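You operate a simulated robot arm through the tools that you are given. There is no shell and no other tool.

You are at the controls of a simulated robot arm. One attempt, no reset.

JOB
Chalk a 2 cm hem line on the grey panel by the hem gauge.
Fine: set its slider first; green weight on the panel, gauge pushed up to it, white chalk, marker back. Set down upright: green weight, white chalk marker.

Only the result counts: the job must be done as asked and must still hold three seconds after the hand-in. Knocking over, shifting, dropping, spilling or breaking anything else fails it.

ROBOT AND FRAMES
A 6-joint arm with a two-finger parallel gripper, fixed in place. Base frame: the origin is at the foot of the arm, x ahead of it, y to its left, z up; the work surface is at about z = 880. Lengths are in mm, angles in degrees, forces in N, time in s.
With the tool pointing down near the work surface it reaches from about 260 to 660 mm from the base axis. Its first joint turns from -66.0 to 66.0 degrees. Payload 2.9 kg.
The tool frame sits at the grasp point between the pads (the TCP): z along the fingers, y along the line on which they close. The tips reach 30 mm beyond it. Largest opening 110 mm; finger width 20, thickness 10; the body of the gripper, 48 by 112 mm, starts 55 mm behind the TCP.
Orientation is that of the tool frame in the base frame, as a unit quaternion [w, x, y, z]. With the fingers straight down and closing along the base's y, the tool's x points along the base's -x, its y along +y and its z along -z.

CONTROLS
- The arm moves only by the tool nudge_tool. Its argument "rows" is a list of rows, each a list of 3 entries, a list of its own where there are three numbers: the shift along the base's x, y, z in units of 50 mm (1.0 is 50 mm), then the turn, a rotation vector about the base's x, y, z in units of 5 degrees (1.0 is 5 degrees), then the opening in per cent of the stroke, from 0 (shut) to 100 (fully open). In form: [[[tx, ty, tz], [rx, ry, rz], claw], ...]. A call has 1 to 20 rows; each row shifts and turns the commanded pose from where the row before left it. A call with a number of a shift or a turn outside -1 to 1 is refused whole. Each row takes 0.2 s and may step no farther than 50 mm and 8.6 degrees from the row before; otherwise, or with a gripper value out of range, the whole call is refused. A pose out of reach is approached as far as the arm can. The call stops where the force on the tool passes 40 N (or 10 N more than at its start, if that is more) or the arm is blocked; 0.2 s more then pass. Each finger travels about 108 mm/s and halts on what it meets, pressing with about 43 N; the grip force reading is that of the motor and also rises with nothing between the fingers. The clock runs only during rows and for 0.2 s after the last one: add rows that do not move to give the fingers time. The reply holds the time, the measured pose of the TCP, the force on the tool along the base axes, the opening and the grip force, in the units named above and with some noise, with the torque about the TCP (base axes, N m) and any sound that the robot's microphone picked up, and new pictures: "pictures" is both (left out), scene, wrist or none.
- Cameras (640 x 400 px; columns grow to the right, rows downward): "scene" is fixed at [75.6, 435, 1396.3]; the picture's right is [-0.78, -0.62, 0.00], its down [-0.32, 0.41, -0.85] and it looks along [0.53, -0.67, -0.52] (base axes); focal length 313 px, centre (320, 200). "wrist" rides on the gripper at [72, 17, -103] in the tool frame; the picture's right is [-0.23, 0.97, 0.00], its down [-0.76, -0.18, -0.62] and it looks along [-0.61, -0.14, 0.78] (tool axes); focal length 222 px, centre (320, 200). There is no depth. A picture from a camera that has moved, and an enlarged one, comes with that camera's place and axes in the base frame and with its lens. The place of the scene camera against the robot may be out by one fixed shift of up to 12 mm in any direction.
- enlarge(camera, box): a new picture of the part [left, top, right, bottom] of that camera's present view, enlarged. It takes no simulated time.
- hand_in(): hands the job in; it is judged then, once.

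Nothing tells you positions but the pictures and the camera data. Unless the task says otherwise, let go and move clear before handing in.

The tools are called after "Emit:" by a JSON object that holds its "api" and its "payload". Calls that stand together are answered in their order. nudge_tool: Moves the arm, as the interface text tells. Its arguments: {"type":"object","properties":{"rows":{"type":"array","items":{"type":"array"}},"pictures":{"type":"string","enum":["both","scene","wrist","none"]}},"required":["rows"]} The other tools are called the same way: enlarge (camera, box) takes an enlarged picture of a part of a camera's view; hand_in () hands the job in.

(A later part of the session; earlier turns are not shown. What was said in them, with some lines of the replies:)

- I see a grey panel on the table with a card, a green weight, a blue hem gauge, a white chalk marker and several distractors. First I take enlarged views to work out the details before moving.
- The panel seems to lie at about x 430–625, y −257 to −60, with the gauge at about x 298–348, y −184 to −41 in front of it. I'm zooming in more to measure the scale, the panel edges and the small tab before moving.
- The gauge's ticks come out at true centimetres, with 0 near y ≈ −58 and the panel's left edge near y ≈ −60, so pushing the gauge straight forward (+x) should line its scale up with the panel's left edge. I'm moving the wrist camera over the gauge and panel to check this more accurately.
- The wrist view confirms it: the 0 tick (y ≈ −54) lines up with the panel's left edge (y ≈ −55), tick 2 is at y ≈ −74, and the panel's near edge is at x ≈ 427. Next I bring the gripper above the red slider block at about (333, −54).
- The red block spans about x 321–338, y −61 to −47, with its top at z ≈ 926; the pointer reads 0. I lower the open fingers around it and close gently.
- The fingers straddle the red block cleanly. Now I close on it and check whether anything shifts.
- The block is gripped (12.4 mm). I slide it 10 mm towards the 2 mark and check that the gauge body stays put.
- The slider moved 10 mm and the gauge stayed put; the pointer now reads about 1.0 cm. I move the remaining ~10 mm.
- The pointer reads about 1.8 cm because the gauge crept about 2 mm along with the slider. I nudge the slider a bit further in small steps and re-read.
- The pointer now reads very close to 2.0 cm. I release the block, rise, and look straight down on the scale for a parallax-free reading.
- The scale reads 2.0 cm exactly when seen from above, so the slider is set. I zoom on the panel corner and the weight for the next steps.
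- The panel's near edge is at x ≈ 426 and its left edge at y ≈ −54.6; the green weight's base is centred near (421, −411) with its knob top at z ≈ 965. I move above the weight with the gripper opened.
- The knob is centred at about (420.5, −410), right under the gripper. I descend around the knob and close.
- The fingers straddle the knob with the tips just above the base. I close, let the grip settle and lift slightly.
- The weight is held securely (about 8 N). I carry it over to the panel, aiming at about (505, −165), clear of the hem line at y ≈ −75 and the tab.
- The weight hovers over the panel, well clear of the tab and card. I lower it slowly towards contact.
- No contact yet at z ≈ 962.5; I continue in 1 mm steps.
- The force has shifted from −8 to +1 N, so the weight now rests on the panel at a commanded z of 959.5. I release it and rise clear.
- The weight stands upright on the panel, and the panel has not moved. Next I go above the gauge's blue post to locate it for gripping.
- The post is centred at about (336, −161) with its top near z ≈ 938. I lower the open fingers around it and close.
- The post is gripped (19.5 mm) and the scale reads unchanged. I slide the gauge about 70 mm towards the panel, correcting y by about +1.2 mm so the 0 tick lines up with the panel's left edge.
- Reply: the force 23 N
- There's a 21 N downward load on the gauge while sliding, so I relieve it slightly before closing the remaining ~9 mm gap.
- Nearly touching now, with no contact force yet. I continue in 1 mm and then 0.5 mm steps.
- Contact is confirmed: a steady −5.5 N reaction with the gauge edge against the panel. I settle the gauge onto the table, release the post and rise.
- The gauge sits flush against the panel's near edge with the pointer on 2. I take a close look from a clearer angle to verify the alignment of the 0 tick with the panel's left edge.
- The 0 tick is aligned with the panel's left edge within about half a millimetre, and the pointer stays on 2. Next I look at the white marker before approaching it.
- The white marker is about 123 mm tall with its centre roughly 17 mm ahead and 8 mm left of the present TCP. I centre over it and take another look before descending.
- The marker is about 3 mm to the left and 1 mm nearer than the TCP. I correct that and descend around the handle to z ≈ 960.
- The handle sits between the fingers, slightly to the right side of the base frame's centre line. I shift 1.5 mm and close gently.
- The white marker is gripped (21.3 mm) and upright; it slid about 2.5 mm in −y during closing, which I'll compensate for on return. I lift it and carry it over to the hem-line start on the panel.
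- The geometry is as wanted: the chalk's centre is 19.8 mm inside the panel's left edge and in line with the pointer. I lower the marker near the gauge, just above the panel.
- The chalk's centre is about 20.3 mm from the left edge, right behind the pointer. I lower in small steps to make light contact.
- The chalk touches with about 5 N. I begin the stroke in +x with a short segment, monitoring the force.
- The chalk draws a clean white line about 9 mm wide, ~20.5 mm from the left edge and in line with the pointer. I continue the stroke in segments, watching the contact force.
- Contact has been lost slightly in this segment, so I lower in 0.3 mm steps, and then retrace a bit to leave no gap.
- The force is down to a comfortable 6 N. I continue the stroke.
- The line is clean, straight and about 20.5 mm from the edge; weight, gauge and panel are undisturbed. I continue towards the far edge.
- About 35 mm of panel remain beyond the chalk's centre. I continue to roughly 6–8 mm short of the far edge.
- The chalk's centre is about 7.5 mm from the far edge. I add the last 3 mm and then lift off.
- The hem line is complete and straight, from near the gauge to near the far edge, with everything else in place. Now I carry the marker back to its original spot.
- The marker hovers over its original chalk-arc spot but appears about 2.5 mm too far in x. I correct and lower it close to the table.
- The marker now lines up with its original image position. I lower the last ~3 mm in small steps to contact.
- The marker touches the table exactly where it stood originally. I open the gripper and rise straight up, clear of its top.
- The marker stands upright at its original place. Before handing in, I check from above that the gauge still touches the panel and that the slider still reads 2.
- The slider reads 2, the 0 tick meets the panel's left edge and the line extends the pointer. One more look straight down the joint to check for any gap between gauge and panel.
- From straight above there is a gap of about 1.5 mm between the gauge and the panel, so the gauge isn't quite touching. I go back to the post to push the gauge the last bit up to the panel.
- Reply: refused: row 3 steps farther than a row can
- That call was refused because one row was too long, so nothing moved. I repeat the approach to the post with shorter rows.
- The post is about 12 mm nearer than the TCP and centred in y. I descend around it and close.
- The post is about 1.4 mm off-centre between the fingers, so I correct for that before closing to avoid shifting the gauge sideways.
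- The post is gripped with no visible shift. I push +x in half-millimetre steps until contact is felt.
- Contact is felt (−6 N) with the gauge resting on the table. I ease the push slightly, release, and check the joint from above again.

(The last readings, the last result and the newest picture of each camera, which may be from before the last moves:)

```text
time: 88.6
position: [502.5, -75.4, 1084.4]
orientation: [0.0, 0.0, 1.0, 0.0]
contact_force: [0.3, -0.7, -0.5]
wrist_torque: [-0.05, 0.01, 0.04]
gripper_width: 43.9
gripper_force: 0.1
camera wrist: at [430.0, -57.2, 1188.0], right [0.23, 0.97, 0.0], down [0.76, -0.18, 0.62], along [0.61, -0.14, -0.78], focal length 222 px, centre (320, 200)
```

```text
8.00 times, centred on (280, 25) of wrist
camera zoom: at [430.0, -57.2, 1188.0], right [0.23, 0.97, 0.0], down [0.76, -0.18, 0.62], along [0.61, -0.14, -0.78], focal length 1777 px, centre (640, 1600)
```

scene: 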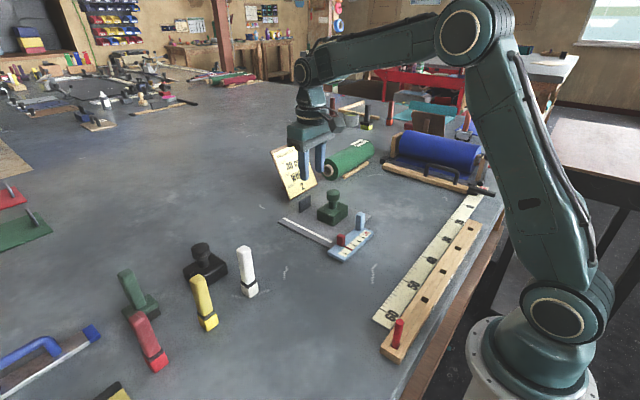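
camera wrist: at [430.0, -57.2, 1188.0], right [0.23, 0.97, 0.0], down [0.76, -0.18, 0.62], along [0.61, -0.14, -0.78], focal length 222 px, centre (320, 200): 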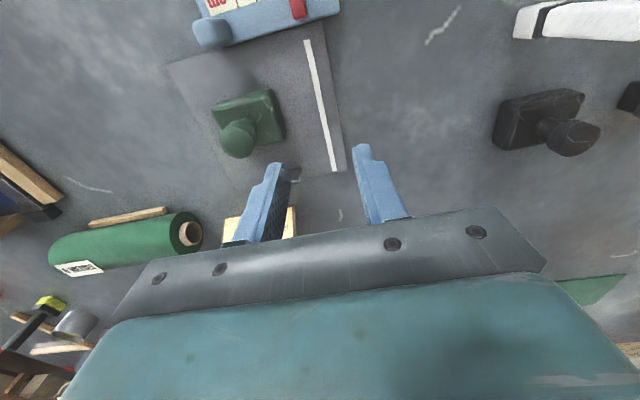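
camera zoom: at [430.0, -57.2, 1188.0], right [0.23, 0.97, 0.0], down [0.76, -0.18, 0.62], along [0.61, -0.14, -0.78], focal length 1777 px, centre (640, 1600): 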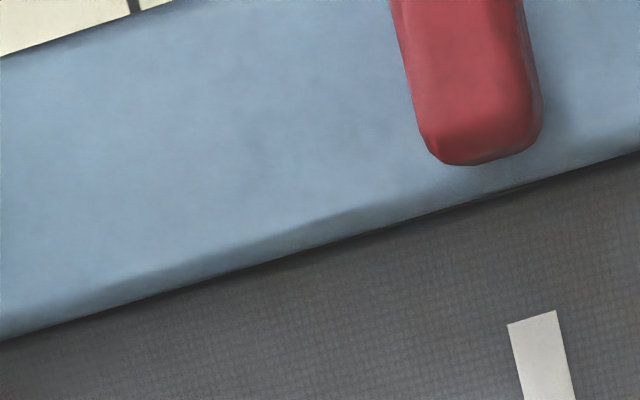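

The gap is closed: the gauge edge now sits flush on the panel edge. I retreat upward and make a final check of the whole scene.

Emit:
{"api": "nudge_tool", "payload": {"rows": [[[-0.7, 0.5, 0.4], [0, 0, 0], 60], [[-0.7, 0.5, 0.4], [0, 0, 0], 60], [[-0.7, 0.3, 0.4], [0, 0, 0], 60], [[0, 0, 0], [0, 0, 0], 60], [[0, 0, 0], [0, 0, 0], 60]], "pictures": "both"}}

Emit:
{"api": "enlarge", "payload": {"camera": "wrist", "box": [180, 60, 360, 190]}}

Emit:
{"api": "enlarge", "payload": {"camera": "scene", "box": [260, 175, 390, 270]}}

Emit:
{"api": "enlarge", "payload": {"camera": "scene", "box": [100, 220, 300, 380]}}

Emit:
{"api": "enlarge", "payload": {"camera": "scene", "box": [325, 225, 375, 265]}}

```text
time: 89.8
position: [395.8, -10.0, 1143.3]
orientation: [0.0, 0.0, 1.0, 0.0]
contact_force: [-0.1, 0.5, -0.4]
wrist_torque: [0.01, 0.03, -0.03]
gripper_width: 66.1
gripper_force: 0.1
camera wrist: at [324.1, 7.3, 1246.3], right [0.23, 0.97, 0.0], down [0.76, -0.18, 0.62], along [0.61, -0.14, -0.78], focal length 222 px, centre (320, 200)
```

scene: 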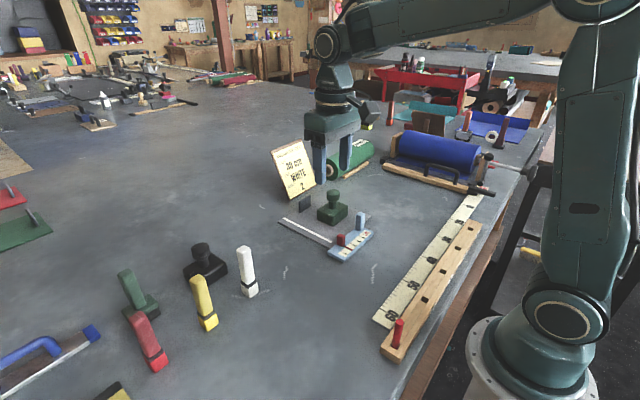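
wrist: 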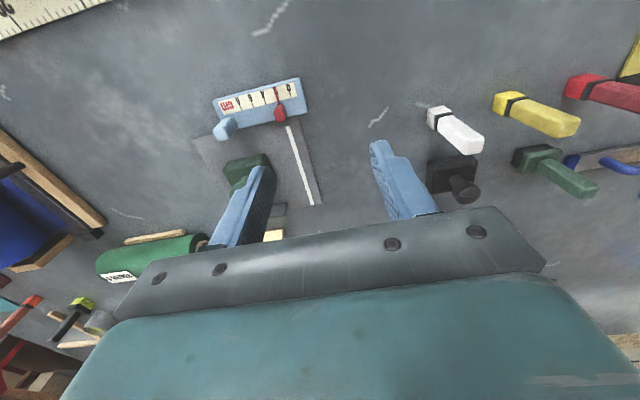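

```text
3.08 times, centred on (270, 125) of wrist
camera zoom: at [324.1, 7.3, 1246.3], right [0.23, 0.97, 0.0], down [0.76, -0.18, 0.62], along [0.61, -0.14, -0.78], focal length 684 px, centre (474, 431)
```

zoom: 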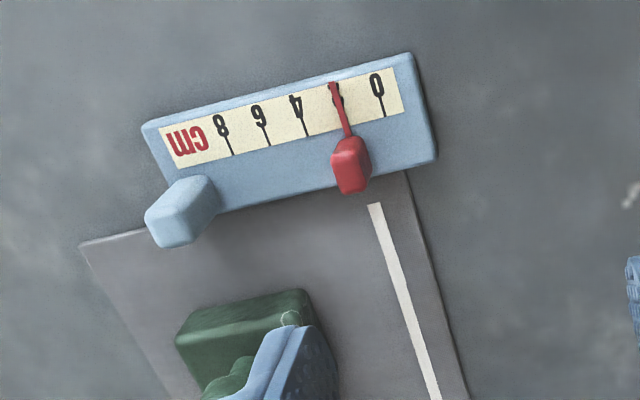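

```text
4.21 times, centred on (325, 222) of scene
camera zoom: at [75.6, 435.0, 1396.3], right [-0.78, -0.62, 0.0], down [-0.32, 0.41, -0.85], along [0.53, -0.67, -0.52], focal length 1316 px, centre (299, 105)
```

zoom: 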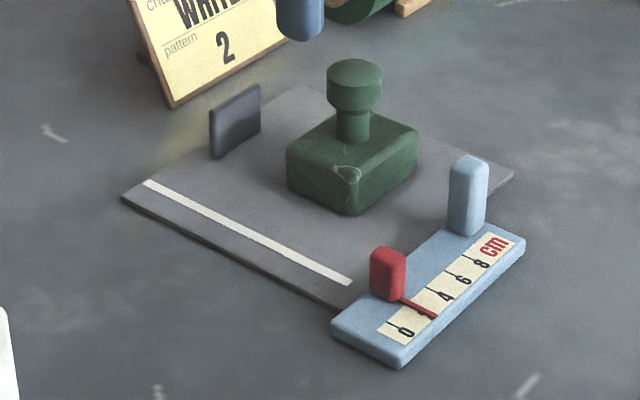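

```text
2.50 times, centred on (200, 300) of scene
camera zoom: at [75.6, 435.0, 1396.3], right [-0.78, -0.62, 0.0], down [-0.32, 0.41, -0.85], along [0.53, -0.67, -0.52], focal length 782 px, centre (620, -50)
```

zoom: 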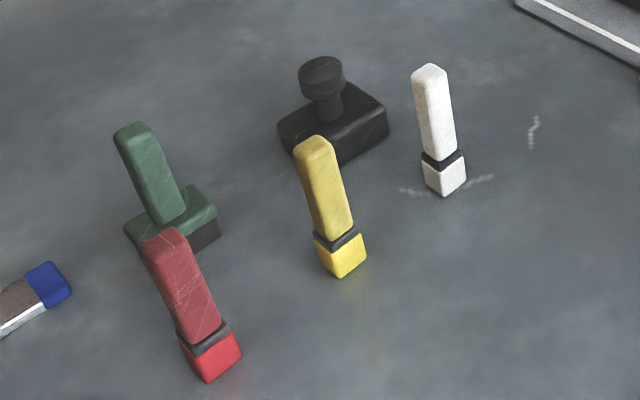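

```text
10.00 times, centred on (350, 245) of scene
camera zoom: at [75.6, 435.0, 1396.3], right [-0.78, -0.62, 0.0], down [-0.32, 0.41, -0.85], along [0.53, -0.67, -0.52], focal length 3126 px, centre (20, -250)
```

zoom: 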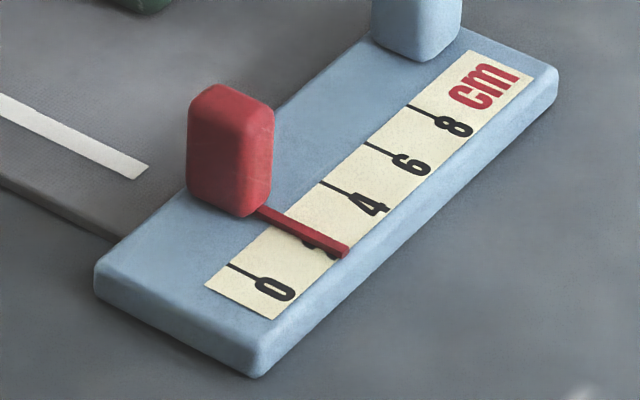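

Everything is in place: the slider is on 2 cm, the green weight is upright on the panel, and the gauge is flush against the panel edge. The white hem line is 2 cm from the panel's left edge, the white marker is upright at its original spot, and the arm is clear. I hand in.

Emit:
{"api": "hand_in", "payload": {}}

```text
The job is handed in.
```

The hem line is chalked on the grey panel and the job is handed in; I don't have the judge's verdict. My last pictures showed:

- **Slider:** set first; it reads 2 cm when seen from above.
- **Weight:** the green weight stands upright on the panel, clear of the line.
- **Gauge:** flush against the panel's near edge, with its 0 mark in line with the panel's left edge to about half a millimetre. A gap of about 1.5 mm had opened there by the time the line was drawn, so I pushed the gauge back into contact.
- **Line:** one straight white stroke about 20.5 mm from the left edge. It runs from about 12–15 mm off the gauge to within a few millimetres of the far edge.
- **Marker:** the white chalk marker is back upright where it stood at the start, judging by the scene pictures.

The gripper was open and well clear of everything when I handed in. I saw nothing else knocked over or shifted.
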